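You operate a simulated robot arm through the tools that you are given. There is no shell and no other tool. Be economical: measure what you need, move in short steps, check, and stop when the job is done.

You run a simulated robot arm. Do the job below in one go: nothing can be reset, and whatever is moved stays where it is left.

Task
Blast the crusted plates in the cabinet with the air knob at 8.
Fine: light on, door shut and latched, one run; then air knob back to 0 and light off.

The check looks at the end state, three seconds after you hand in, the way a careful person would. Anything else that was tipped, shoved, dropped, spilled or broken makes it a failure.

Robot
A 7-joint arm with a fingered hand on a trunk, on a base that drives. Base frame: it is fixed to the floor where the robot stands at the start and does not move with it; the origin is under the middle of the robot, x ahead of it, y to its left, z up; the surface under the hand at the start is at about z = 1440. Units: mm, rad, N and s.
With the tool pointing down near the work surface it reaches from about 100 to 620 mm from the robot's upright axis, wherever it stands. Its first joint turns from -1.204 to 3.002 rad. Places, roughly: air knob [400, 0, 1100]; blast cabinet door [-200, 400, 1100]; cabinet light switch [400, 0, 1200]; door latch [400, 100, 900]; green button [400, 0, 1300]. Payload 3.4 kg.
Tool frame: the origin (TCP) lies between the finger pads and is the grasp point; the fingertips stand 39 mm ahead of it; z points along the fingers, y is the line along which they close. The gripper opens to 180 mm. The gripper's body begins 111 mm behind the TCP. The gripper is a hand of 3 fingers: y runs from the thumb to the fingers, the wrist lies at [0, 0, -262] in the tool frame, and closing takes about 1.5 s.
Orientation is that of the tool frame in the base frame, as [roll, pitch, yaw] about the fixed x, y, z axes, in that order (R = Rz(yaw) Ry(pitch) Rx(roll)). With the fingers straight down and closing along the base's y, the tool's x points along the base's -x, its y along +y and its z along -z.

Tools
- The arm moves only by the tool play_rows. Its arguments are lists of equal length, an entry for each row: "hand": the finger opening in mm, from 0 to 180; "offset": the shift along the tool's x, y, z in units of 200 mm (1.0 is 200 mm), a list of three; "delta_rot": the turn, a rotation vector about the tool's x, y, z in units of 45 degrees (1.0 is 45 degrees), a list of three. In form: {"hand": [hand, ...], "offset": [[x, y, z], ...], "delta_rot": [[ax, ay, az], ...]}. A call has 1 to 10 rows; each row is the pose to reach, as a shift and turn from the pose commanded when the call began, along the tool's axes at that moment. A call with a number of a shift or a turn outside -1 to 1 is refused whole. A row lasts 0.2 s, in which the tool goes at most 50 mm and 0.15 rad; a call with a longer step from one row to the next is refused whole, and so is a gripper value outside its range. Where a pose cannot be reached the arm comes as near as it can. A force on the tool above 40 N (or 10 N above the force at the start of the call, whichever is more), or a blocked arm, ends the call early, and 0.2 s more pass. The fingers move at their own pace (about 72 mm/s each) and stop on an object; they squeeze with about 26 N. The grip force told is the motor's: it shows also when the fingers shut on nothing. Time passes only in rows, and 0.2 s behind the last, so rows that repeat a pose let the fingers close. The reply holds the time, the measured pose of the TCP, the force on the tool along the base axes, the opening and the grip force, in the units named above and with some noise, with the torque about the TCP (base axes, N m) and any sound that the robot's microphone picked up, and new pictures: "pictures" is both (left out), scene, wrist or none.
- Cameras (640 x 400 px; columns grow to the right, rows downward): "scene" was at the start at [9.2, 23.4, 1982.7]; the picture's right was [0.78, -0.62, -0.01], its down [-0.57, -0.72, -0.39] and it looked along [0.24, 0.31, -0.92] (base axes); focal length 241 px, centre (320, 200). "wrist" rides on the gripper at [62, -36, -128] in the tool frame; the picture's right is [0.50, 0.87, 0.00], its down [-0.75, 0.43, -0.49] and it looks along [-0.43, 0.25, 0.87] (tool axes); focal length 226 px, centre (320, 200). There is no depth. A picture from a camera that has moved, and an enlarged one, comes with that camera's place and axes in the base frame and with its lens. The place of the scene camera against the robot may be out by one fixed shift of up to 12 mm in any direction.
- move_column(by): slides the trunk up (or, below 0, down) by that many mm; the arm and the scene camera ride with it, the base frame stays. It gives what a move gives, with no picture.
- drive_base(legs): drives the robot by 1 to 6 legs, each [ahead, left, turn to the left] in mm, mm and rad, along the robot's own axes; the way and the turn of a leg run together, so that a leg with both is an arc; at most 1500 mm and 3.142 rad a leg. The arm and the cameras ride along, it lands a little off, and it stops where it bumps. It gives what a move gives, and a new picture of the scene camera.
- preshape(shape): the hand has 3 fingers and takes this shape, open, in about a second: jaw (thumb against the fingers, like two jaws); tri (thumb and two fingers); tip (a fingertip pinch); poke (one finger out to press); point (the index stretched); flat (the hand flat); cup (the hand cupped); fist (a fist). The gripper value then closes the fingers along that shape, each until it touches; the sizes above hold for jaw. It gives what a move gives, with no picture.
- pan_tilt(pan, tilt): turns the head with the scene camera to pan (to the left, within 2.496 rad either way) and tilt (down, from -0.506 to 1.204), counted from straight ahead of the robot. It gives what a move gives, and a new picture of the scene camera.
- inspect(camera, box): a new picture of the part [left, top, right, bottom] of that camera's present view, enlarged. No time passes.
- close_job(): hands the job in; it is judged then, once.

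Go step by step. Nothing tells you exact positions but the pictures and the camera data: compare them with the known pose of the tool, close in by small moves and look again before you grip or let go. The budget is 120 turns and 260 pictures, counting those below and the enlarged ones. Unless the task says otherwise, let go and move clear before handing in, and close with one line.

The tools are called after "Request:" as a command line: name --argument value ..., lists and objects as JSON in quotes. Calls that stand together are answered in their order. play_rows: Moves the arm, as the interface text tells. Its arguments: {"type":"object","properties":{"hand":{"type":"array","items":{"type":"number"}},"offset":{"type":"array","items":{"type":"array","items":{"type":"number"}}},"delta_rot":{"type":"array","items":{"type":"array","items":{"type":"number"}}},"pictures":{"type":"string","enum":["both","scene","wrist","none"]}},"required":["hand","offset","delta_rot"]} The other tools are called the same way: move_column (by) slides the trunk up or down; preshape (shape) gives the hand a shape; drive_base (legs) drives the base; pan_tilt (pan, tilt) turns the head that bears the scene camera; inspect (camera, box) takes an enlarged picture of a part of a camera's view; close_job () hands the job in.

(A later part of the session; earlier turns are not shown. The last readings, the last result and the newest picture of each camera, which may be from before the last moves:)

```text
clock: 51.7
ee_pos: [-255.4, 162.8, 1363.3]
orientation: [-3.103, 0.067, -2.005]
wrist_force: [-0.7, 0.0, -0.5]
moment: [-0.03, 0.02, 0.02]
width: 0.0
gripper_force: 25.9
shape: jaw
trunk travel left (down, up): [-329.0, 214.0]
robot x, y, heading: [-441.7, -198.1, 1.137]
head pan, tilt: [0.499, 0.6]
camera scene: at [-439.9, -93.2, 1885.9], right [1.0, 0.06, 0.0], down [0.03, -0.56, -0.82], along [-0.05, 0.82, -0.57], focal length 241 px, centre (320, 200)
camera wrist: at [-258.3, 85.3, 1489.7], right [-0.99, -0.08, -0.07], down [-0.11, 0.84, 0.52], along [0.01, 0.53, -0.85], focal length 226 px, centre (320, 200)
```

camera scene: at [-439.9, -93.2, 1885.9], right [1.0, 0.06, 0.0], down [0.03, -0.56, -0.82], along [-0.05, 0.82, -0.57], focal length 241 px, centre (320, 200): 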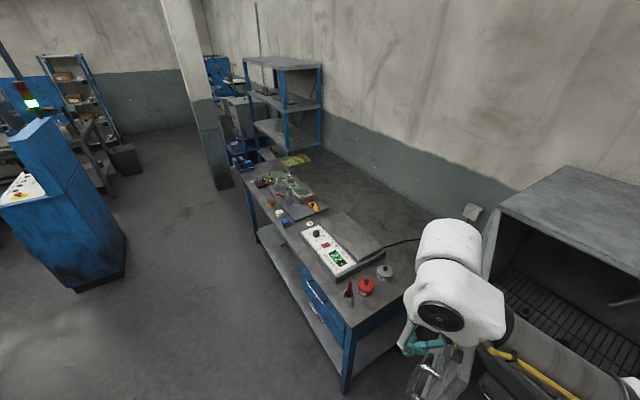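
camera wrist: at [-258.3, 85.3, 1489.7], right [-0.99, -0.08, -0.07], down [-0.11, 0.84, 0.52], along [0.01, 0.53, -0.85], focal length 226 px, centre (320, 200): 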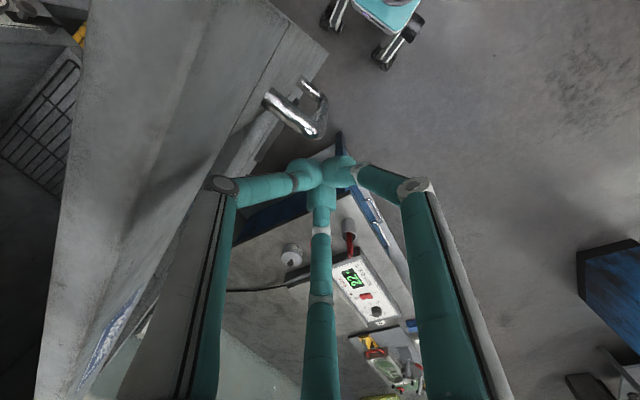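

The door follows easily. I'll continue along the arc.

Request:
play_rows --hand '[0, 0, 0, 0, 0, 0, 0, 0, 0, 0]' --offset '[[0.04, -0.09, 0], [0.06, -0.19, 0], [0.08, -0.3, 0], [0.1, -0.41, 0], [0.105, -0.52, 0], [0.11, -0.63, 0], [0.11, -0.74, 0], [0.11, -0.85, 0], [0.11, -0.94, 0], [0.11, -0.985, 0]]' --delta_rot '[[0, 0, 0], [0, 0, 0], [0, 0, 0], [0, 0, 0], [0, 0, 0], [0, 0, 0], [0, 0, 0], [0, 0, 0], [0, 0, 0], [0, 0, 0]]' --pictures "wrist"

Request:
pan_tilt --pan -0.4 --tilt 0.8

```text
clock: 53.9
ee_pos: [-87.2, 60.0, 1370.4]
orientation: [-3.105, 0.067, -2.007]
wrist_force: [0.1, 0.5, 0.6]
moment: [0.01, 0.01, 0.02]
width: 0.0
gripper_force: 26.0
shape: jaw
trunk travel left (down, up): [-329.0, 214.0]
robot x, y, heading: [-444.5, -199.0, 1.131]
head pan, tilt: [0.499, 0.6]
camera wrist: at [-89.5, -17.3, 1495.8], right [-0.99, -0.08, -0.07], down [-0.11, 0.84, 0.52], along [0.01, 0.53, -0.85], focal length 226 px, centre (320, 200)
```

wrist: 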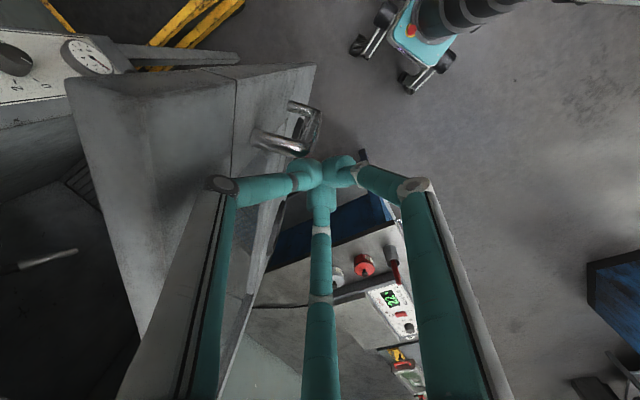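

```text
clock: 55.1
ee_pos: [-86.4, 60.5, 1369.8]
orientation: [-3.104, 0.065, -2.006]
wrist_force: [-0.4, -0.2, 0.3]
moment: [-0.02, 0.02, 0.02]
width: 0.1
gripper_force: 26.3
shape: jaw
trunk travel left (down, up): [-329.0, 214.0]
robot x, y, heading: [-444.9, -197.2, 1.137]
head pan, tilt: [-0.4, 0.799]
camera scene: at [-373.2, -129.5, 1868.8], right [0.67, -0.74, 0.0], down [-0.54, -0.48, -0.69], along [0.51, 0.47, -0.72], focal length 241 px, centre (320, 200)
```

scene: 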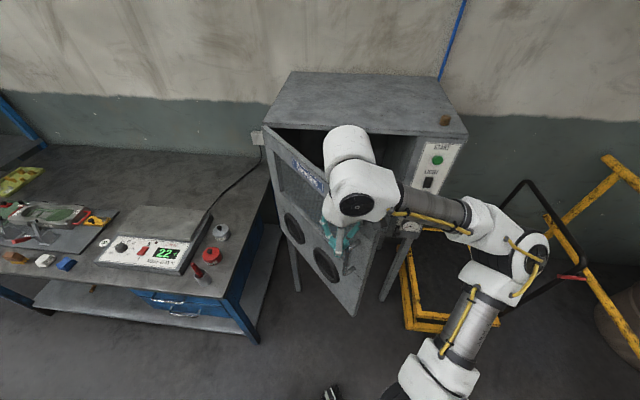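

The door is past 45°. I'll continue to about 65°.

Request:
play_rows --hand '[0, 0, 0, 0, 0, 0, 0, 0, 0, 0]' --offset '[[-0.015, -0.09, 0], [-0.035, -0.19, 0], [-0.06, -0.3, 0], [-0.09, -0.41, 0], [-0.12, -0.52, 0], [-0.155, -0.64, 0], [-0.195, -0.75, 0], [-0.23, -0.84, 0], [-0.27, -0.92, 0], [-0.3, -0.965, 0]]' --delta_rot '[[0, 0, 0], [0, 0, 0], [0, 0, 0], [0, 0, 0], [0, 0, 0], [0, 0, 0], [0, 0, 0], [0, 0, 0], [0, 0, 0], [0, 0, 0]]' --pictures "both"

```text
clock: 57.3
ee_pos: [114.9, 32.2, 1380.6]
orientation: [-3.108, 0.067, -2.007]
wrist_force: [-0.1, -0.5, -0.6]
moment: [0.0, 0.0, -0.04]
width: 0.0
gripper_force: 25.6
shape: jaw
trunk travel left (down, up): [-329.0, 214.0]
robot x, y, heading: [-439.8, -199.0, 1.136]
head pan, tilt: [-0.4, 0.799]
camera scene: at [-371.5, -130.1, 1868.7], right [0.67, -0.74, 0.0], down [-0.54, -0.48, -0.69], along [0.51, 0.47, -0.72], focal length 241 px, centre (320, 200)
camera wrist: at [111.4, -45.5, 1506.0], right [-0.99, -0.08, -0.07], down [-0.11, 0.85, 0.52], along [0.01, 0.53, -0.85], focal length 226 px, centre (320, 200)
```

scene: 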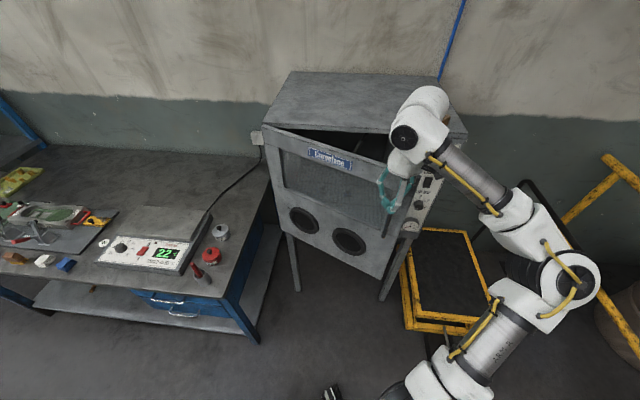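
wrist: 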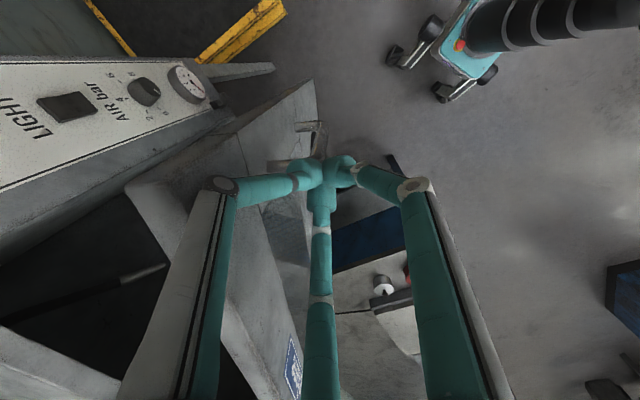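

The door is about two thirds shut. I'm near full reach, so I'll drive the base a little along the arc, carrying the hand with it.

Request:
drive_base --legs '[[40, -55, 0], [40, -50, 0]]'

Request:
play_rows --hand '[0, 0, 0, 0]' --offset '[[0, 0, 0], [0, 0, 0], [0, 0, 0], [0, 0, 0]]' --delta_rot '[[0, 0, 0], [0, 0, 0], [0, 0, 0], [0, 0, 0]]' --pictures "wrist"

```text
clock: 58.9
ee_pos: [240.6, 59.7, 1379.2]
orientation: [-3.104, 0.064, -2.006]
wrist_force: [0.3, -0.3, -0.1]
moment: [0.03, 0.02, 0.0]
width: 0.0
gripper_force: 26.3
shape: jaw
trunk travel left (down, up): [-329.0, 214.0]
robot x, y, heading: [-312.8, -173.0, 1.138]
head pan, tilt: [-0.4, 0.799]
camera scene: at [-212.4, -116.1, 1867.1], right [0.67, -0.74, -0.02], down [-0.55, -0.48, -0.69], along [0.5, 0.47, -0.73], focal length 241 px, centre (320, 200)
```

scene: 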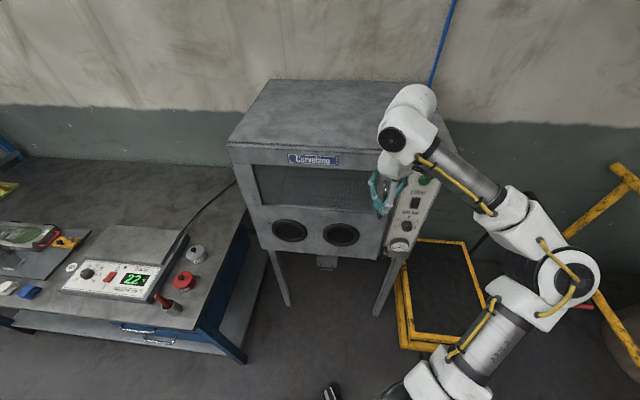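

```text
clock: 60.1
ee_pos: [160.1, 94.2, 1401.2]
orientation: [-3.041, 0.066, -1.997]
wrist_force: [-0.4, -0.6, 0.3]
moment: [-0.05, -0.09, -0.04]
width: 0.1
gripper_force: 26.1
shape: jaw
trunk travel left (down, up): [-329.0, 214.0]
robot x, y, heading: [-321.6, -164.1, 1.132]
head pan, tilt: [-0.4, 0.799]
stopped in row 4: the arm was blocked; the commanded pose is now the measured one
camera wrist: at [150.8, 20.7, 1529.0], right [-0.99, -0.09, -0.12], down [-0.14, 0.86, 0.5], along [0.06, 0.51, -0.86], focal length 226 px, centre (320, 200)
```

wrist: 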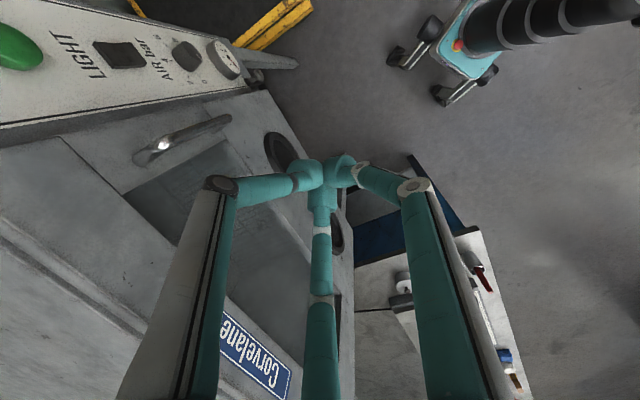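

The door looks nearly shut, and the hand rebounded with the wobble. I'll retract the arm gently and let the rocking die down.

Request:
play_rows --hand '[0, 0, 0, 0, 0, 0, 0, 0, 0, 0]' --offset '[[0.05, 0.05, 0], [0.11, 0.1, 0], [0.18, 0.16, 0], [0.26, 0.22, 0], [0.34, 0.28, 0], [0.42, 0.32, 0], [0.48, 0.34, 0], [0.5, 0.35, 0], [0.5, 0.35, 0], [0.5, 0.35, 0]]' --delta_rot '[[0, 0, 0], [0, 0, 0], [0, 0, 0], [0, 0, 0], [0, 0, 0], [0, 0, 0], [0, 0, 0], [0, 0, 0], [0, 0, 0], [0, 0, 0]]' --pictures "none"

Request:
play_rows --hand '[0, 0, 0, 0, 0, 0, 0, 0, 0, 0]' --offset '[[0.05, 0, 0], [0.1, 0, 0], [0.16, 0, 0], [0.22, 0, 0], [0.27, 0, 0], [0.3, 0, 0], [0.3, 0, 0], [0.3, 0, 0], [0.3, 0, 0], [0.3, 0, 0]]' --delta_rot '[[0, 0, 0], [0, 0, 0], [0, 0, 0], [0, 0, 0], [0, 0, 0], [0, 0, 0], [0, 0, 0], [0, 0, 0], [0, 0, 0], [0, 0, 0]]' --pictures "scene"

```text
clock: 62.3
ee_pos: [78.3, 29.0, 1373.7]
orientation: [-3.062, 0.069, -2.002]
wrist_force: [0.8, 1.0, 0.9]
moment: [0.01, -0.04, -0.01]
width: 0.0
gripper_force: 26.2
shape: jaw
out of reach, approached as far as the arm can: row 6, 7, 8, 9, 10
trunk travel left (down, up): [-329.0, 214.0]
robot x, y, heading: [-324.5, -163.8, 1.134]
head pan, tilt: [-0.4, 0.799]
```

```text
clock: 64.5
ee_pos: [53.6, -9.1, 1354.1]
orientation: [-3.07, 0.067, -2.003]
wrist_force: [1.0, 0.1, -1.1]
moment: [0.01, 0.02, 0.0]
width: 0.0
gripper_force: 26.2
shape: jaw
out of reach, approached as far as the arm can: row 1, 2, 3, 4, 5, 6, 7, 8, 9, 10
trunk travel left (down, up): [-329.0, 214.0]
robot x, y, heading: [-316.2, -168.7, 1.133]
head pan, tilt: [-0.4, 0.799]
camera scene: at [-249.6, -100.5, 1868.9], right [0.67, -0.74, 0.0], down [-0.54, -0.48, -0.7], along [0.51, 0.47, -0.72], focal length 241 px, centre (320, 200)
```

scene: 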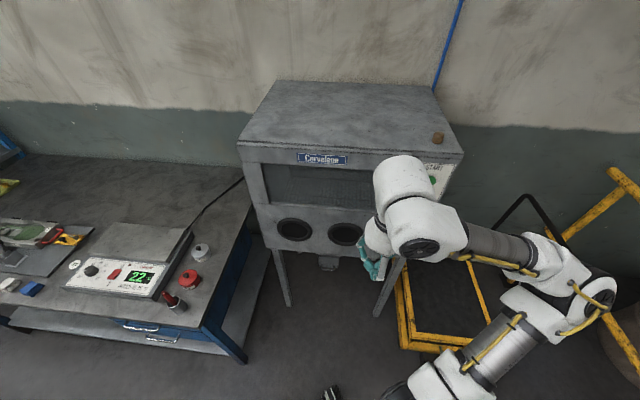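

Settled again. Now I'll turn back to face the cabinet and shift right so the panel is nearly straight ahead.

Request:
drive_base --legs '[[0, 0, -0.25], [0, 0, -0.26], [0, -90, 0], [0, -90, 0]]'

Request:
pan_tilt --pan 0.1 --tilt 0.7

```text
clock: 68.6
ee_pos: [182.2, -377.9, 1348.8]
orientation: [-3.11, 0.062, -2.544]
wrist_force: [0.9, -1.1, 0.2]
moment: [0.12, 0.12, 0.03]
width: 0.1
gripper_force: 26.1
shape: jaw
trunk travel left (down, up): [-329.0, 214.0]
robot x, y, heading: [-216.2, -316.6, 0.607]
head pan, tilt: [-0.4, 0.799]
stopped in leg 4: the robot was blocked; the commanded pose is now the measured one
camera scene: at [-95.2, -337.0, 1866.5], right [0.21, -0.98, -0.03], down [-0.71, -0.13, -0.69], along [0.67, 0.16, -0.73], focal length 241 px, centre (320, 200)
```

scene: 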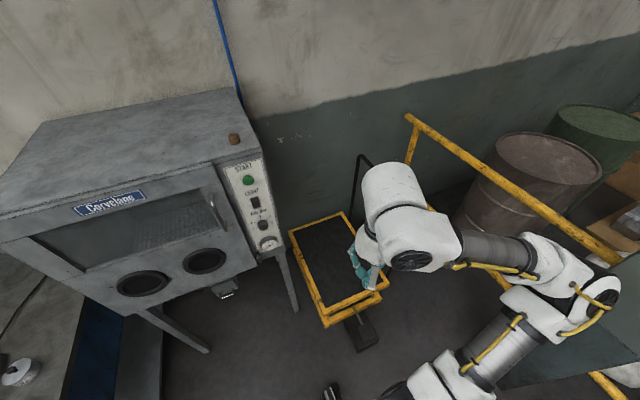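

```text
clock: 69.6
ee_pos: [186.7, -379.4, 1346.9]
orientation: [-3.106, 0.06, -2.542]
wrist_force: [-0.2, 0.1, 0.6]
moment: [0.05, 0.03, 0.02]
width: 0.0
gripper_force: 26.0
shape: jaw
trunk travel left (down, up): [-329.0, 214.0]
robot x, y, heading: [-218.7, -317.0, 0.607]
head pan, tilt: [0.099, 0.7]
camera scene: at [-93.5, -314.9, 1875.4], right [0.65, -0.76, -0.04], down [-0.51, -0.39, -0.77], along [0.56, 0.52, -0.64], focal length 241 px, centre (320, 200)
```

scene: 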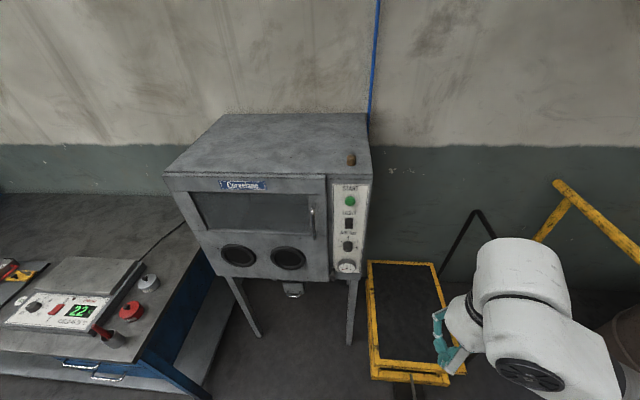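

The door is closed and the panel is clearly visible. I'll hold still to settle and enlarge the panel and latch.

Request:
play_rows --hand '[0, 0, 0, 0, 0, 0, 0, 0, 0, 0]' --offset '[[0, 0, 0], [0, 0, 0], [0, 0, 0], [0, 0, 0], [0, 0, 0], [0, 0, 0], [0, 0, 0], [0, 0, 0], [0, 0, 0], [0, 0, 0]]' --delta_rot '[[0, 0, 0], [0, 0, 0], [0, 0, 0], [0, 0, 0], [0, 0, 0], [0, 0, 0], [0, 0, 0], [0, 0, 0], [0, 0, 0], [0, 0, 0]]' --pictures "scene"

Request:
inspect --camera "scene" --box '[290, 150, 410, 290]'

```text
clock: 72.0
ee_pos: [120.5, -284.6, 1362.8]
orientation: [-3.031, 0.062, -2.53]
wrist_force: [-0.2, -0.6, -0.9]
moment: [0.07, 0.04, 0.0]
width: 0.0
gripper_force: 25.6
shape: jaw
trunk travel left (down, up): [-329.0, 214.0]
robot x, y, heading: [-227.7, -295.0, 0.607]
head pan, tilt: [0.099, 0.7]
stopped in row 10: the arm was blocked; the commanded pose is now the measured one
camera scene: at [-173.1, -197.2, 1876.4], right [0.65, -0.76, 0.02], down [-0.48, -0.43, -0.76], along [0.59, 0.48, -0.65], focal length 241 px, centre (320, 200)
```

scene: 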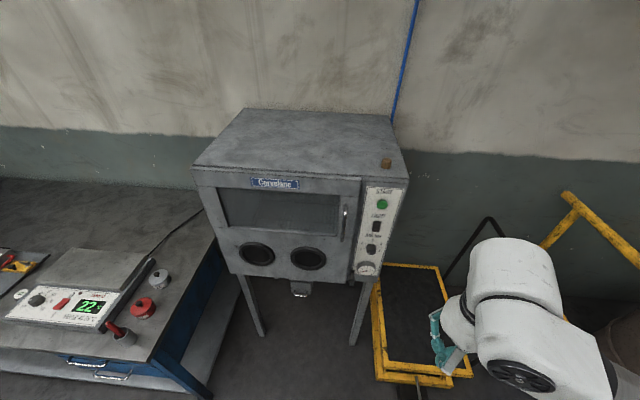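

```text
2.86 times, centred on (350, 220) of scene
camera zoom: at [-173.1, -197.2, 1876.4], right [0.65, -0.76, 0.02], down [-0.48, -0.43, -0.76], along [0.59, 0.48, -0.65], focal length 690 px, centre (234, 143)
```

zoom: 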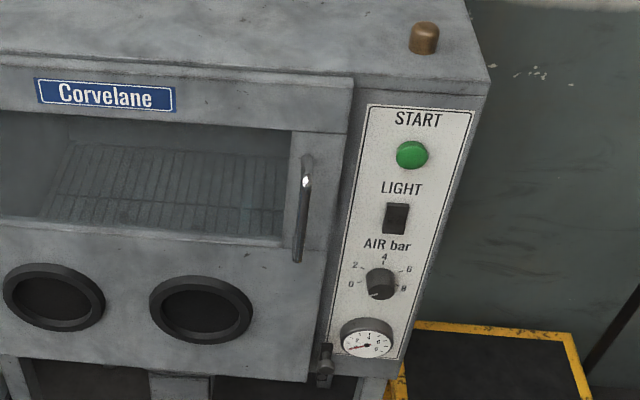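

It still rocks a bit. I'll lower the trunk further (needed for the panel height anyway) and then zoom on the latch and knob.

Request:
move_column --by -120

Request:
play_rows --hand '[0, 0, 0, 0, 0, 0, 0, 0, 0, 0]' --offset '[[0, 0, 0], [0, 0, 0], [0, 0, 0], [0, 0, 0], [0, 0, 0], [0, 0, 0], [0, 0, 0], [0, 0, 0], [0, 0, 0], [0, 0, 0]]' --delta_rot '[[0, 0, 0], [0, 0, 0], [0, 0, 0], [0, 0, 0], [0, 0, 0], [0, 0, 0], [0, 0, 0], [0, 0, 0], [0, 0, 0], [0, 0, 0]]' --pictures "none"

Request:
play_rows --hand '[0, 0, 0, 0, 0, 0, 0, 0, 0, 0]' --offset '[[0, 0, 0], [0, 0, 0], [0, 0, 0], [0, 0, 0], [0, 0, 0], [0, 0, 0], [0, 0, 0], [0, 0, 0], [0, 0, 0], [0, 0, 0]]' --delta_rot '[[0, 0, 0], [0, 0, 0], [0, 0, 0], [0, 0, 0], [0, 0, 0], [0, 0, 0], [0, 0, 0], [0, 0, 0], [0, 0, 0], [0, 0, 0]]' --pictures "scene"

Request:
inspect --camera "scene" --box '[330, 230, 410, 310]'

Request:
inspect --camera "scene" --box '[340, 160, 420, 240]'

```text
clock: 73.5
ee_pos: [111.1, -258.0, 1240.9]
orientation: [-3.013, 0.043, -2.529]
wrist_force: [-0.5, 0.4, 0.7]
moment: [0.01, -0.06, 0.02]
width: 0.0
gripper_force: 25.7
shape: jaw
trunk travel left (down, up): [-209.0, 334.0]
robot x, y, heading: [-232.9, -288.4, 0.608]
head pan, tilt: [0.099, 0.7]
```

```text
clock: 75.7
ee_pos: [135.6, -288.8, 1235.4]
orientation: [-3.039, 0.04, -2.532]
wrist_force: [0.3, 0.0, -0.7]
moment: [0.0, 0.0, 0.0]
width: 0.1
gripper_force: 25.6
shape: jaw
trunk travel left (down, up): [-209.0, 334.0]
robot x, y, heading: [-230.9, -295.7, 0.61]
head pan, tilt: [0.099, 0.7]
```

```text
clock: 78.1
ee_pos: [137.0, -295.9, 1236.1]
orientation: [-3.043, 0.042, -2.533]
wrist_force: [-0.3, 0.1, -0.2]
moment: [-0.04, -0.03, 0.01]
width: 0.2
gripper_force: 26.2
shape: jaw
trunk travel left (down, up): [-209.0, 334.0]
robot x, y, heading: [-225.2, -299.3, 0.608]
head pan, tilt: [0.099, 0.7]
stopped in row 10: the arm was blocked; the commanded pose is now the measured one
camera scene: at [-43.6, -184.3, 1752.4], right [0.65, -0.76, -0.01], down [-0.5, -0.41, -0.76], along [0.58, 0.5, -0.64], focal length 241 px, centre (320, 200)
```

scene: 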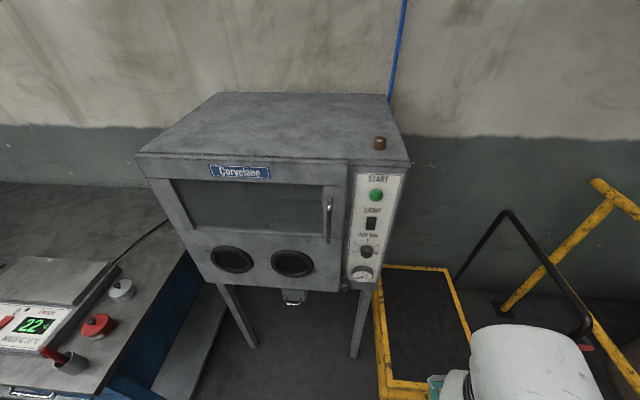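

```text
5.00 times, centred on (370, 270) of scene
camera zoom: at [-43.6, -184.3, 1752.4], right [0.65, -0.76, -0.01], down [-0.5, -0.41, -0.76], along [0.58, 0.5, -0.64], focal length 1207 px, centre (70, -150)
```

zoom: 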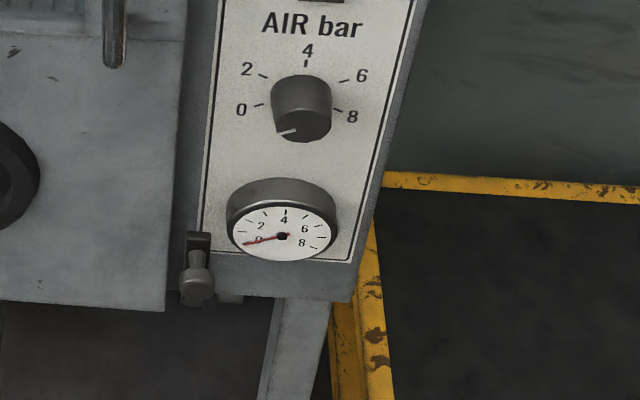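

```text
5.00 times, centred on (380, 200) of scene
camera zoom: at [-43.6, -184.3, 1752.4], right [0.65, -0.76, -0.01], down [-0.5, -0.41, -0.76], along [0.58, 0.5, -0.64], focal length 1207 px, centre (20, 200)
```

zoom: 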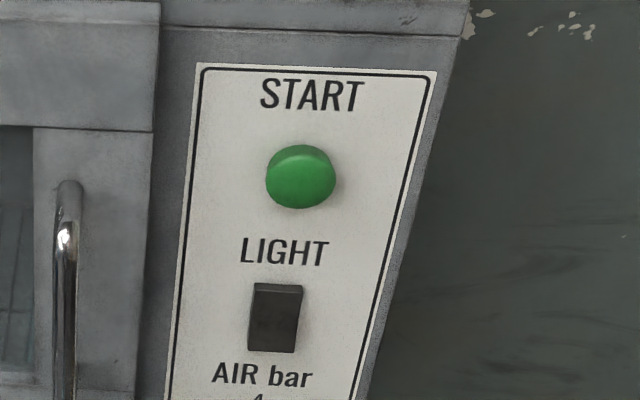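

The air knob points to 0, the light is a rocker switch, and the latch is a small knob at the lower left of the panel. I'll pitch the hand forward toward the panel in two calls.

Request:
play_rows --hand '[0, 0, 0, 0, 0, 0, 0, 0, 0, 0]' --offset '[[-0.04, 0, 0], [-0.08, 0, 0], [-0.13, 0.05, 0], [-0.18, 0.1, 0], [-0.23, 0.15, 0], [-0.28, 0.2, 0], [-0.34, 0.25, 0], [-0.4, 0.3, 0], [-0.45, 0.35, 0], [-0.5, 0.4, 0]]' --delta_rot '[[0, -0.1, 0], [0, -0.2, 0], [0, -0.3, 0], [0, -0.4, 0], [0, -0.5, 0], [0, -0.6, 0], [0, -0.7, 0], [0, -0.8, 0], [0, -0.9, 0], [0, -1.0, 0]]' --pictures "none"

Request:
play_rows --hand '[0, 0, 0, 0, 0, 0, 0, 0, 0, 0]' --offset '[[0, 0, 0], [-0.02, 0, 0.02], [-0.05, 0, 0.05], [-0.08, 0, 0.08], [-0.12, 0, 0.12], [-0.15, 0, 0.15], [-0.18, 0, 0.18], [-0.2, 0, 0.2], [-0.2, 0, 0.2], [-0.2, 0, 0.2]]' --delta_rot '[[0, -0.1, 0], [0, -0.2, 0], [0, -0.3, 0], [0, -0.4, 0], [0, -0.5, 0], [0, -0.6, 0], [0, -0.7, 0], [0, -0.8, 0], [0, -0.9, 0], [0, -1.0, 0]]' --pictures "both"

```text
clock: 80.3
ee_pos: [171.0, -186.3, 1233.3]
orientation: [-2.98, 0.808, -2.418]
wrist_force: [0.6, -0.2, 0.5]
moment: [0.04, 0.02, 0.05]
width: 0.0
gripper_force: 26.1
shape: jaw
out of reach, approached as far as the arm can: row 10
trunk travel left (down, up): [-209.0, 334.0]
robot x, y, heading: [-220.2, -301.2, 0.603]
head pan, tilt: [0.099, 0.7]
```

```text
clock: 82.5
ee_pos: [267.4, -49.1, 1315.1]
orientation: [-1.374, 1.466, -0.774]
wrist_force: [-0.8, 0.6, 0.7]
moment: [0.0, 0.01, 0.03]
width: 0.0
gripper_force: 26.0
shape: jaw
out of reach, approached as far as the arm can: row 1, 2, 3, 4, 5, 6, 7, 8, 9, 10
trunk travel left (down, up): [-209.0, 334.0]
robot x, y, heading: [-221.2, -297.4, 0.604]
head pan, tilt: [0.099, 0.7]
camera scene: at [-53.8, -161.7, 1751.8], right [0.65, -0.76, 0.0], down [-0.49, -0.42, -0.76], along [0.58, 0.49, -0.65], focal length 241 px, centre (320, 200)
camera wrist: at [187.3, -155.8, 1254.0], right [-0.45, 0.67, -0.59], down [-0.71, 0.13, 0.7], along [0.55, 0.73, 0.42], focal length 226 px, centre (320, 200)
```

scene: 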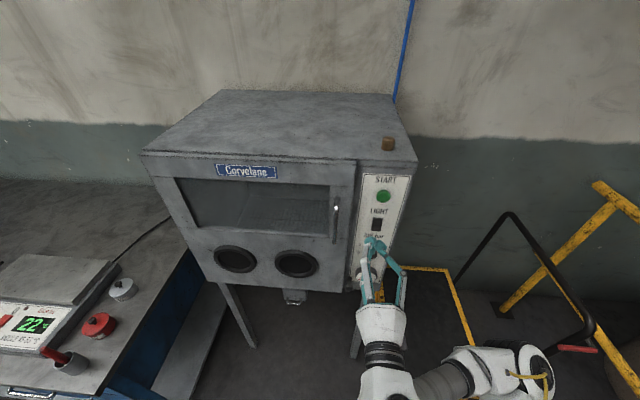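
wrist: 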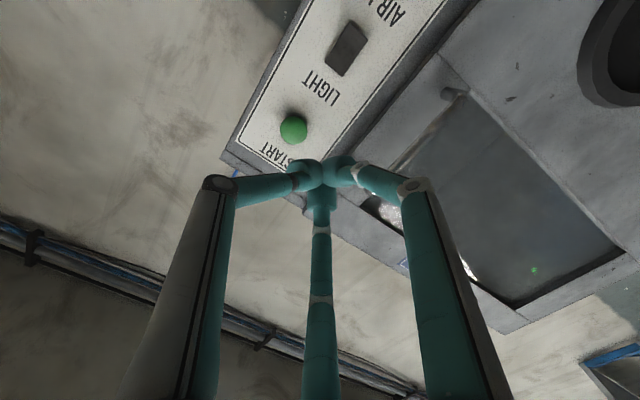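

The hand now points straight at the panel. I'll take the poke shape for the switch and look where the finger lies.

Request:
preshape --shape "poke"

Request:
inspect --camera "wrist" --box '[160, 0, 480, 240]'

Request:
inspect --camera "scene" --box '[320, 160, 440, 320]'

```text
clock: 83.4
ee_pos: [269.7, -54.5, 1314.2]
orientation: [-1.373, 1.47, -0.769]
wrist_force: [0.7, 0.3, 0.4]
moment: [0.01, 0.04, 0.0]
width: 0.1
gripper_force: 0.1
shape: poke
trunk travel left (down, up): [-209.0, 334.0]
robot x, y, heading: [-223.1, -299.0, 0.606]
head pan, tilt: [0.099, 0.7]
```

```text
1.67 times, centred on (320, 120) of wrist
camera zoom: at [189.0, -159.9, 1254.3], right [-0.45, 0.68, -0.58], down [-0.7, 0.13, 0.7], along [0.55, 0.73, 0.42], focal length 377 px, centre (320, 333)
```

zoom: 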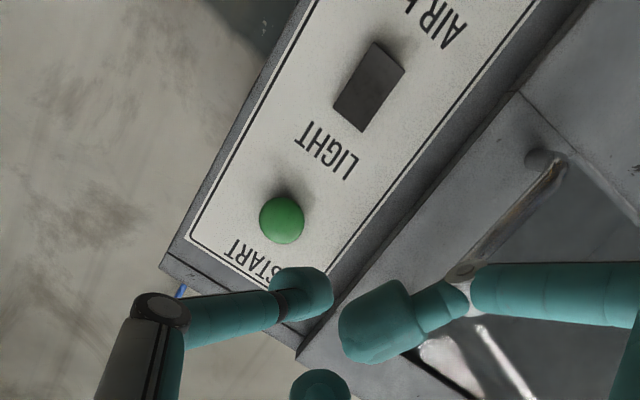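

```text
2.50 times, centred on (380, 240) of scene
camera zoom: at [-52.7, -167.6, 1752.3], right [0.65, -0.76, 0.0], down [-0.49, -0.42, -0.76], along [0.58, 0.5, -0.65], focal length 604 px, centre (170, 100)
```

zoom: 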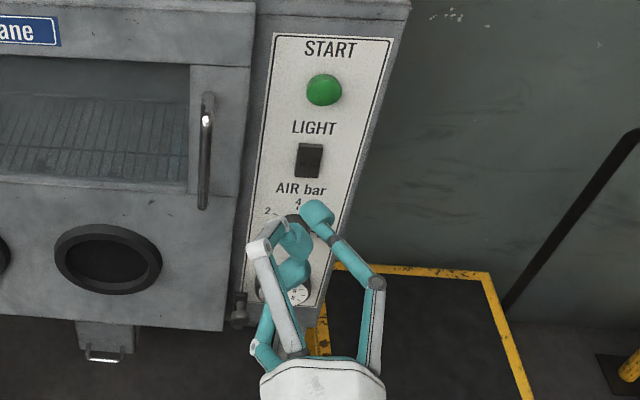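

The poking fingertip is about 12 mm right of the tool axis. The light switch is about 137 mm ahead and 87 mm lower; I'll come down and half the way in, then look closely.

Request:
play_rows --hand '[0, 0, 0, 0, 0, 0, 0]' --offset '[[0.08, 0, 0.05], [0.16, 0, 0.1], [0.24, 0, 0.15], [0.32, 0, 0.2], [0.38, 0, 0.25], [0.42, 0, 0.3], [0.42, 0, 0.3]]' --delta_rot '[[0, 0, 0], [0, 0, 0], [0, 0, 0], [0, 0, 0], [0, 0, 0], [0, 0, 0], [0, 0, 0]]' --pictures "both"

Request:
inspect --camera "wrist" --box '[220, 20, 420, 200]'

Request:
inspect --camera "scene" --box '[340, 170, 420, 250]'

```text
clock: 85.0
ee_pos: [326.1, -21.0, 1230.8]
orientation: [-1.168, 1.467, -0.563]
wrist_force: [1.1, 0.4, 0.3]
moment: [-0.02, -0.01, 0.0]
width: 0.0
gripper_force: 25.7
shape: jaw
trunk travel left (down, up): [-209.0, 334.0]
robot x, y, heading: [-225.8, -303.4, 0.607]
head pan, tilt: [0.099, 0.7]
camera scene: at [-50.9, -170.0, 1752.3], right [0.65, -0.76, 0.0], down [-0.49, -0.42, -0.76], along [0.58, 0.5, -0.65], focal length 241 px, centre (320, 200)
camera wrist: at [246.3, -127.1, 1167.6], right [-0.44, 0.68, -0.58], down [-0.72, 0.12, 0.69], along [0.54, 0.72, 0.44], focal length 226 px, centre (320, 200)
```

scene: 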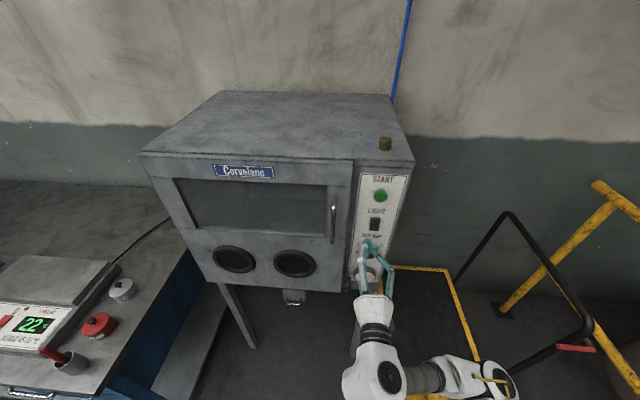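
wrist: 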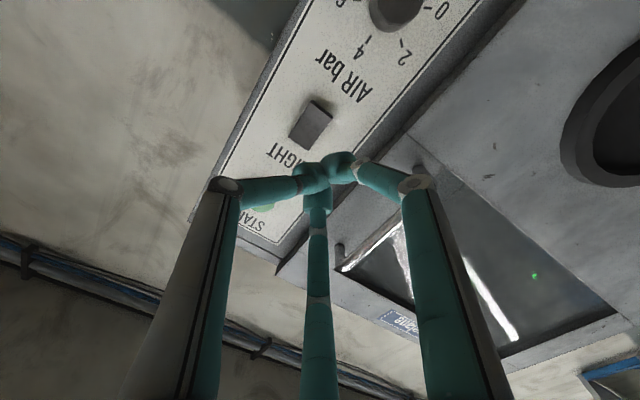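

```text
2.22 times, centred on (320, 110) of wrist
camera zoom: at [246.3, -127.1, 1167.6], right [-0.44, 0.68, -0.58], down [-0.72, 0.12, 0.69], along [0.54, 0.72, 0.44], focal length 502 px, centre (320, 400)
```

zoom: 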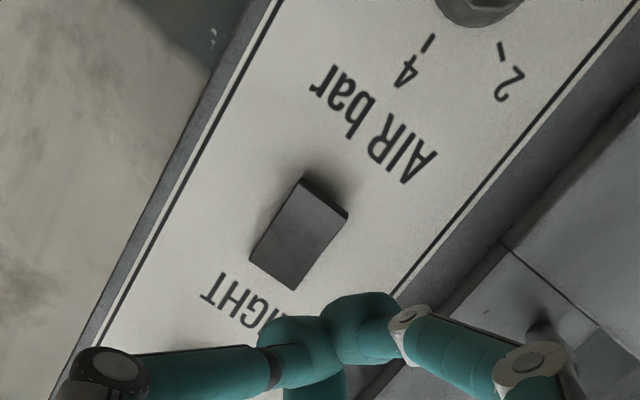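

```text
5.00 times, centred on (380, 210) of scene
camera zoom: at [-50.9, -170.0, 1752.3], right [0.65, -0.76, 0.0], down [-0.49, -0.42, -0.76], along [0.58, 0.5, -0.65], focal length 1207 px, centre (20, 150)
```

zoom: 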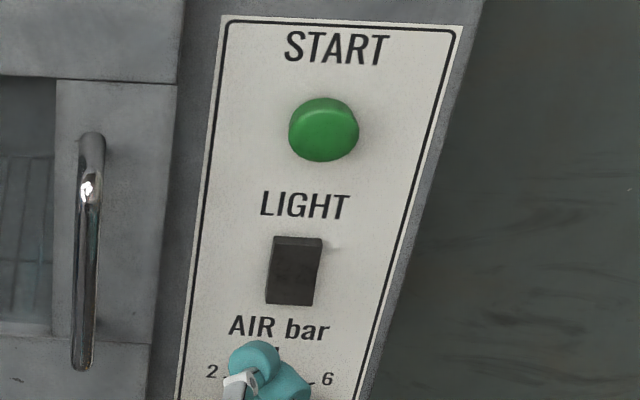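

Triangulating from both cameras puts the light switch about 88 mm ahead, 19 mm right and 13 mm below the fingertips. I'll align on its upper half and close to about 25 mm.

Request:
play_rows --hand '[0, 0, 0, 0, 0]' --offset '[[0, -0.05, 0.07], [0.01, -0.095, 0.15], [0.01, -0.095, 0.23], [0.01, -0.095, 0.31], [0.01, -0.095, 0.31]]' --delta_rot '[[0, 0, 0], [0, 0, 0], [0, 0, 0], [0, 0, 0], [0, 0, 0]]' --pictures "both"

Request:
inspect --camera "scene" --box '[340, 170, 420, 250]'

```text
clock: 86.2
ee_pos: [387.5, -1.6, 1233.9]
orientation: [-1.168, 1.465, -0.565]
wrist_force: [0.3, 0.1, -0.1]
moment: [-0.04, 0.01, -0.01]
width: 0.1
gripper_force: 25.6
shape: jaw
trunk travel left (down, up): [-209.0, 334.0]
robot x, y, heading: [-224.5, -293.6, 0.604]
head pan, tilt: [0.099, 0.7]
camera scene: at [-50.7, -169.7, 1752.2], right [0.65, -0.76, 0.0], down [-0.49, -0.42, -0.76], along [0.58, 0.5, -0.65], focal length 241 px, centre (320, 200)
camera wrist: at [307.8, -107.0, 1169.9], right [-0.44, 0.68, -0.58], down [-0.72, 0.12, 0.69], along [0.54, 0.72, 0.44], focal length 226 px, centre (320, 200)
```

scene: 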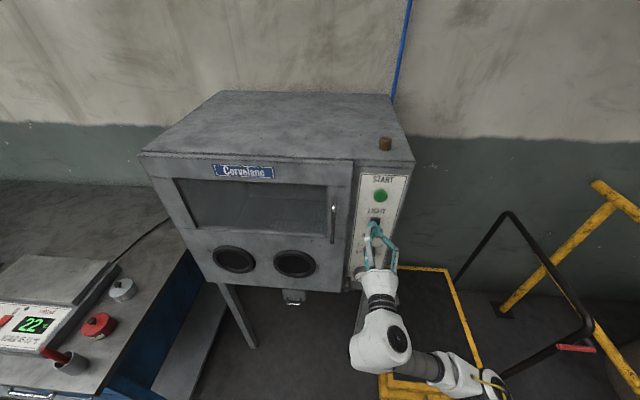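
wrist: 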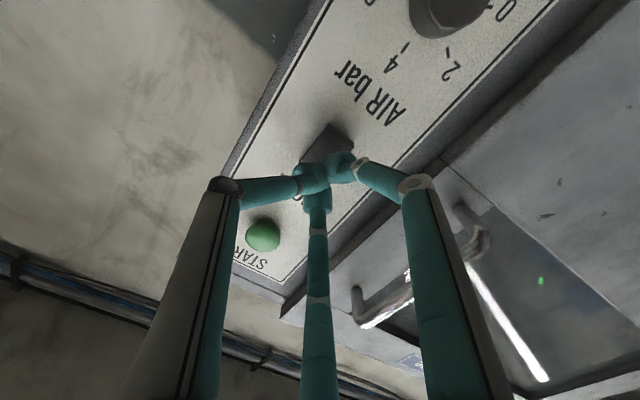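

```text
5.00 times, centred on (380, 210) of scene
camera zoom: at [-50.7, -169.7, 1752.2], right [0.65, -0.76, 0.0], down [-0.49, -0.42, -0.76], along [0.58, 0.5, -0.65], focal length 1207 px, centre (20, 150)
```

zoom: 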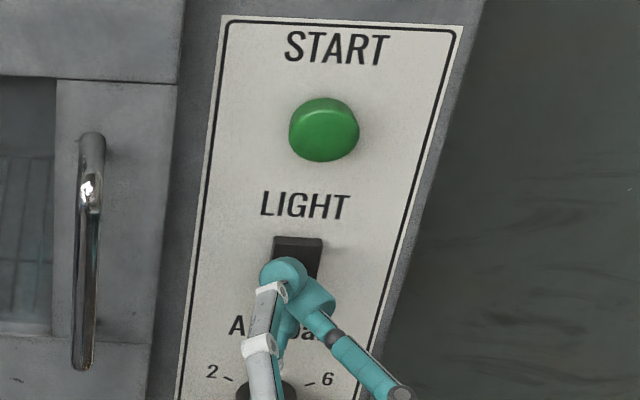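

Well aligned over the switch's upper half. I'll press in slowly.

Request:
play_rows --hand '[0, 0, 0, 0, 0, 0]' --offset '[[0, 0, 0.05], [0, 0, 0.1], [0, 0, 0.13], [0, 0, 0.16], [0, 0, 0.18], [0, 0, 0.2]]' --delta_rot '[[0, 0, 0], [0, 0, 0], [0, 0, 0], [0, 0, 0], [0, 0, 0], [0, 0, 0]]' --pictures "both"

Request:
inspect --camera "scene" --box '[340, 170, 420, 250]'

```text
clock: 87.1
ee_pos: [399.0, 12.5, 1240.8]
orientation: [-1.067, 1.457, -0.454]
wrist_force: [-18.4, -13.4, 1.0]
moment: [-0.02, 0.0, -0.07]
width: 0.0
gripper_force: 26.2
shape: jaw
trunk travel left (down, up): [-209.0, 334.0]
robot x, y, heading: [-228.1, -303.3, 0.603]
head pan, tilt: [0.099, 0.7]
stopped in row 4: the force on the tool passed its limit at 44 N (the readings are from after the stop); the commanded pose is now the measured one
camera scene: at [-58.9, -177.1, 1753.6], right [0.65, -0.76, 0.0], down [-0.49, -0.41, -0.77], along [0.58, 0.5, -0.64], focal length 241 px, centre (320, 200)
camera wrist: at [322.1, -92.8, 1176.4], right [-0.44, 0.68, -0.58], down [-0.73, 0.11, 0.68], along [0.53, 0.72, 0.45], focal length 226 px, centre (320, 200)
```

scene: 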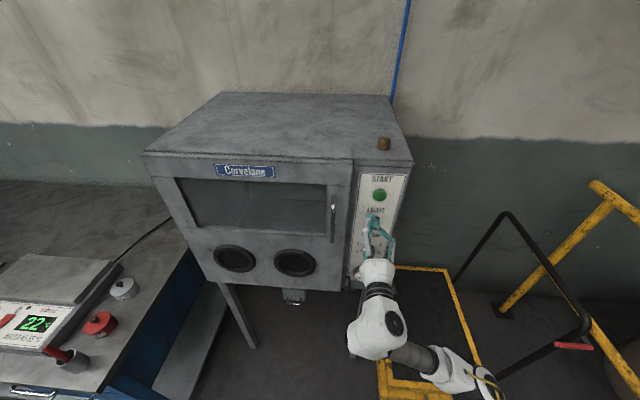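
wrist: 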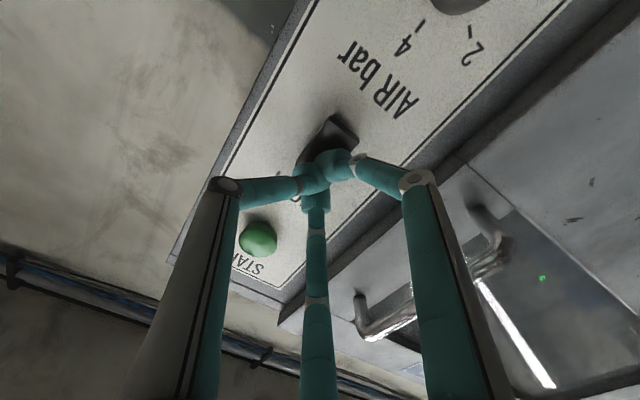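

```text
5.00 times, centred on (380, 210) of scene
camera zoom: at [-58.9, -177.1, 1753.6], right [0.65, -0.76, 0.0], down [-0.49, -0.41, -0.77], along [0.58, 0.5, -0.64], focal length 1207 px, centre (20, 150)
```

zoom: 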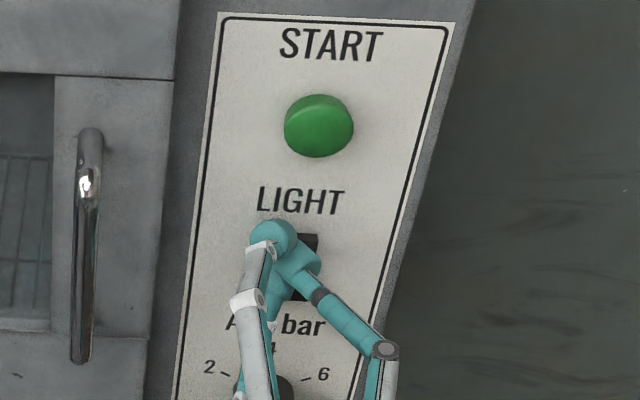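

I touched it, with some slip. I'll back off and look at the switch and the window for a light.

Request:
play_rows --hand '[0, 0, 0, 0, 0]' --offset '[[0, 0, -0.08], [0.02, 0, -0.18], [0.04, 0, -0.28], [0.06, 0, -0.3], [0.06, 0, -0.3]]' --delta_rot '[[0, 0, 0], [0, 0, 0], [0, 0, 0], [0, 0, 0], [0, 0, 0]]' --pictures "wrist"

Request:
inspect --camera "wrist" --box '[240, 60, 400, 180]'

Request:
inspect --camera "scene" --box '[160, 160, 420, 300]'

```text
clock: 88.3
ee_pos: [357.7, -20.1, 1223.0]
orientation: [-1.137, 1.46, -0.528]
wrist_force: [-0.2, -0.5, 0.0]
moment: [0.02, 0.0, -0.02]
width: 0.1
gripper_force: 26.4
shape: jaw
trunk travel left (down, up): [-209.0, 334.0]
robot x, y, heading: [-224.2, -299.2, 0.61]
head pan, tilt: [0.099, 0.7]
camera wrist: at [279.3, -125.7, 1159.0], right [-0.44, 0.68, -0.58], down [-0.72, 0.11, 0.68], along [0.53, 0.72, 0.44], focal length 226 px, centre (320, 200)
```

wrist: 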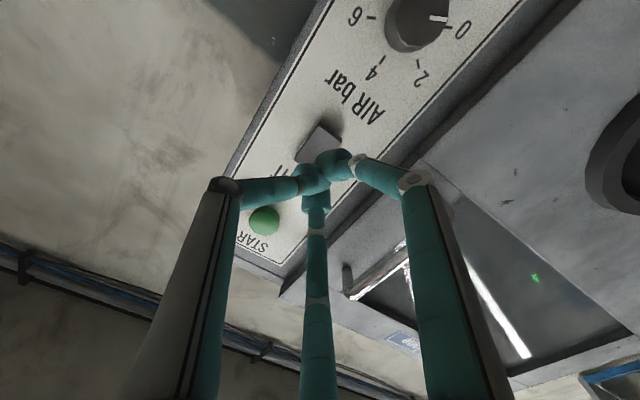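

```text
3.33 times, centred on (320, 120) of wrist
camera zoom: at [279.3, -125.7, 1159.0], right [-0.44, 0.68, -0.58], down [-0.72, 0.11, 0.68], along [0.53, 0.72, 0.44], focal length 754 px, centre (320, 467)
```

zoom: 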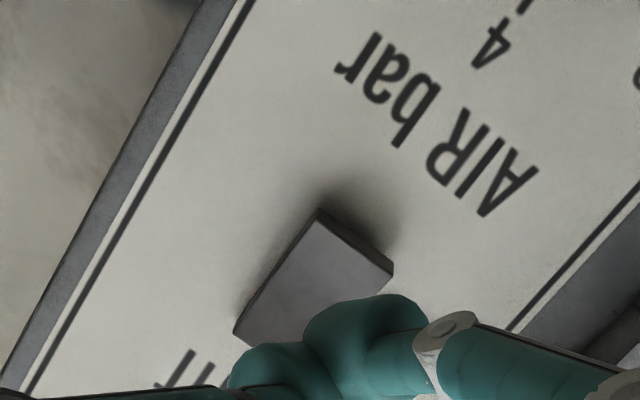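

```text
2.46 times, centred on (290, 230) of scene
camera zoom: at [-50.8, -170.0, 1752.2], right [0.65, -0.76, 0.0], down [-0.49, -0.42, -0.76], along [0.58, 0.5, -0.65], focal length 594 px, centre (394, 126)
```

zoom: 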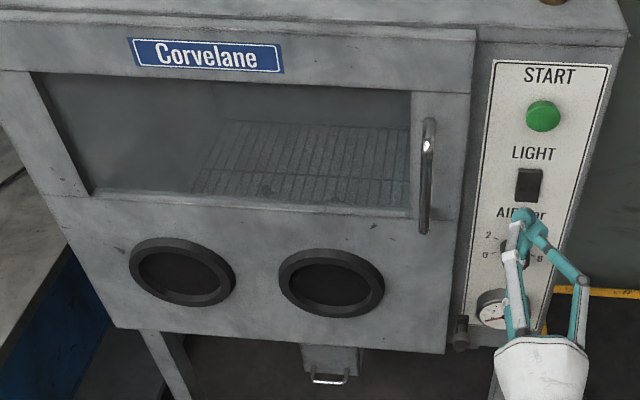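

The rocker's tilt has changed. I'll inspect the window brightness and switch closely.

Request:
inspect --camera "scene" --box '[160, 160, 350, 260]'

Request:
inspect --camera "scene" --box '[340, 170, 420, 250]'

Request:
inspect --camera "wrist" --box '[400, 180, 640, 400]'

```text
3.37 times, centred on (255, 210) of scene
camera zoom: at [-50.8, -170.0, 1752.2], right [0.65, -0.76, 0.0], down [-0.49, -0.42, -0.76], along [0.58, 0.5, -0.65], focal length 813 px, centre (539, 166)
```

zoom: 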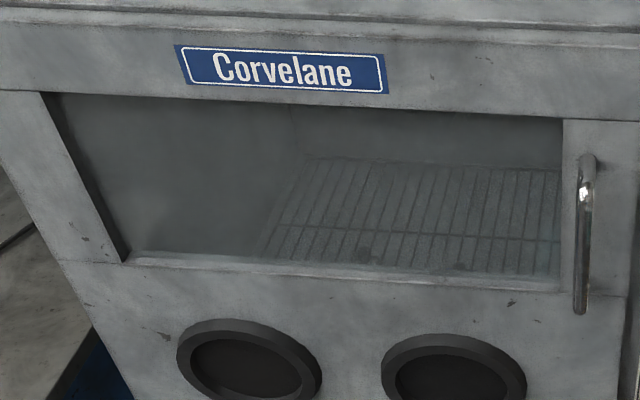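

```text
5.00 times, centred on (380, 210) of scene
camera zoom: at [-50.8, -170.0, 1752.2], right [0.65, -0.76, 0.0], down [-0.49, -0.42, -0.76], along [0.58, 0.5, -0.65], focal length 1207 px, centre (20, 150)
```

zoom: 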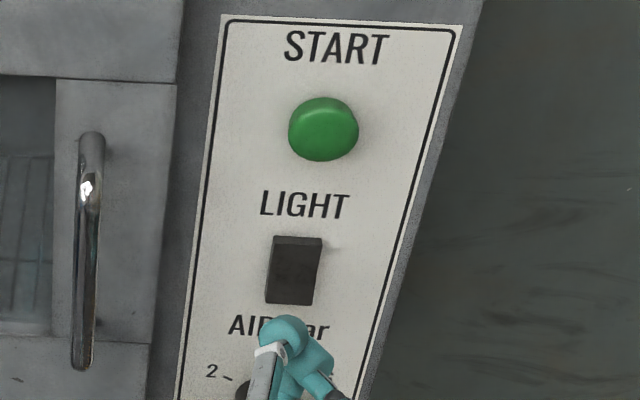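

```text
1.82 times, centred on (520, 290) of wrist
camera zoom: at [279.3, -125.7, 1159.0], right [-0.44, 0.68, -0.58], down [-0.72, 0.11, 0.68], along [0.53, 0.72, 0.44], focal length 411 px, centre (-44, 36)
```

zoom: 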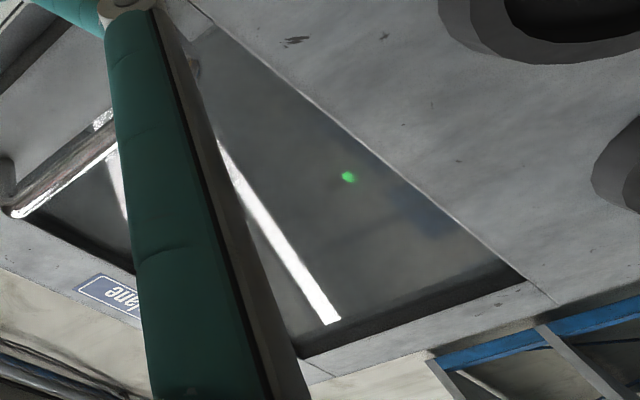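

The light doesn't appear to be on, and the rocker's lower end still stands proud. I'll press the lower half.

Request:
play_rows --hand '[0, 0, 0, 0, 0, 0, 0, 0]' --offset '[[0.07, -0.03, 0.03], [0.07, -0.03, 0.1], [0.07, -0.03, 0.17], [0.07, -0.03, 0.22], [0.07, -0.03, 0.26], [0.07, -0.03, 0.3], [0.07, -0.03, 0.33], [0.07, -0.03, 0.36]]' --delta_rot '[[0, 0, 0], [0, 0, 0], [0, 0, 0], [0, 0, 0], [0, 0, 0], [0, 0, 0], [0, 0, 0], [0, 0, 0]]' --pictures "scene"

Request:
inspect --camera "scene" --box '[340, 170, 420, 250]'

Request:
inspect --camera "scene" --box '[160, 160, 350, 260]'

```text
clock: 89.7
ee_pos: [407.3, 12.8, 1209.7]
orientation: [-1.184, 1.459, -0.57]
wrist_force: [0.0, -0.1, -0.2]
moment: [0.02, -0.02, 0.04]
width: 0.0
gripper_force: 26.0
shape: jaw
trunk travel left (down, up): [-209.0, 334.0]
robot x, y, heading: [-227.8, -299.0, 0.604]
head pan, tilt: [0.099, 0.7]
heard: click
stopped in row 7: the force on the tool passed its limit at 48 N (the readings are from after the stop); the commanded pose is now the measured one
camera scene: at [-48.2, -168.3, 1751.6], right [0.65, -0.76, 0.0], down [-0.5, -0.42, -0.76], along [0.58, 0.5, -0.65], focal length 241 px, centre (320, 200)
```

scene: 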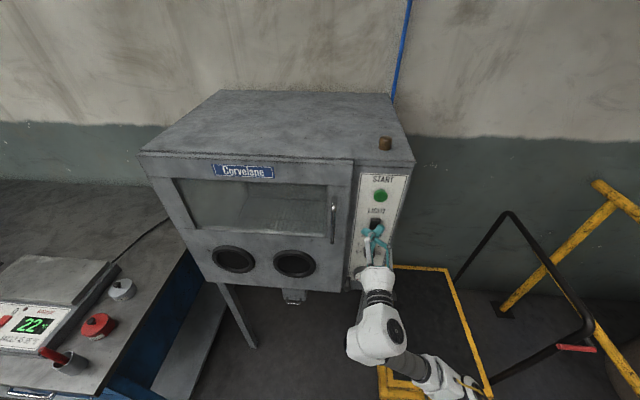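

```text
5.00 times, centred on (380, 210) of scene
camera zoom: at [-48.2, -168.3, 1751.6], right [0.65, -0.76, 0.0], down [-0.5, -0.42, -0.76], along [0.58, 0.5, -0.65], focal length 1207 px, centre (20, 150)
```

zoom: 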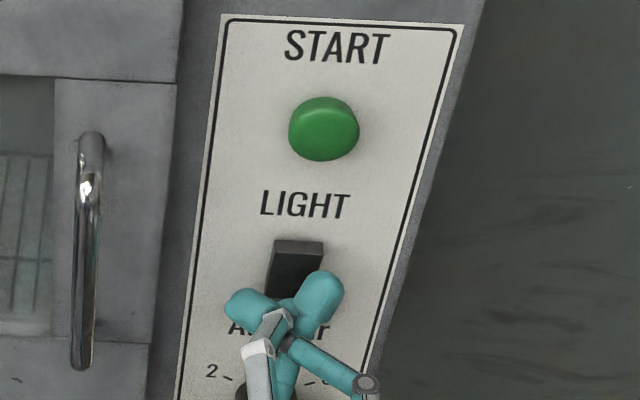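

```text
3.37 times, centred on (255, 210) of scene
camera zoom: at [-48.2, -168.3, 1751.6], right [0.65, -0.76, 0.0], down [-0.5, -0.42, -0.76], along [0.58, 0.5, -0.65], focal length 813 px, centre (539, 166)
```

zoom: 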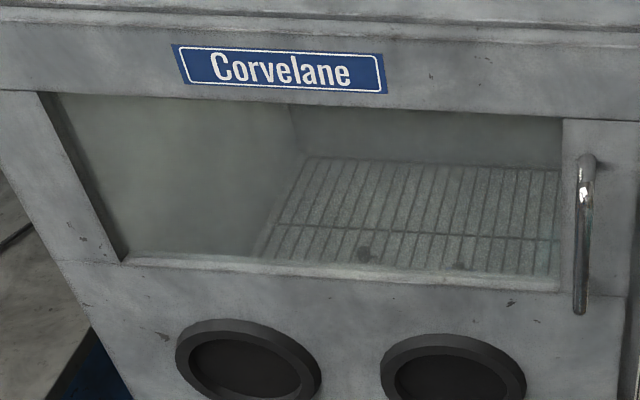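

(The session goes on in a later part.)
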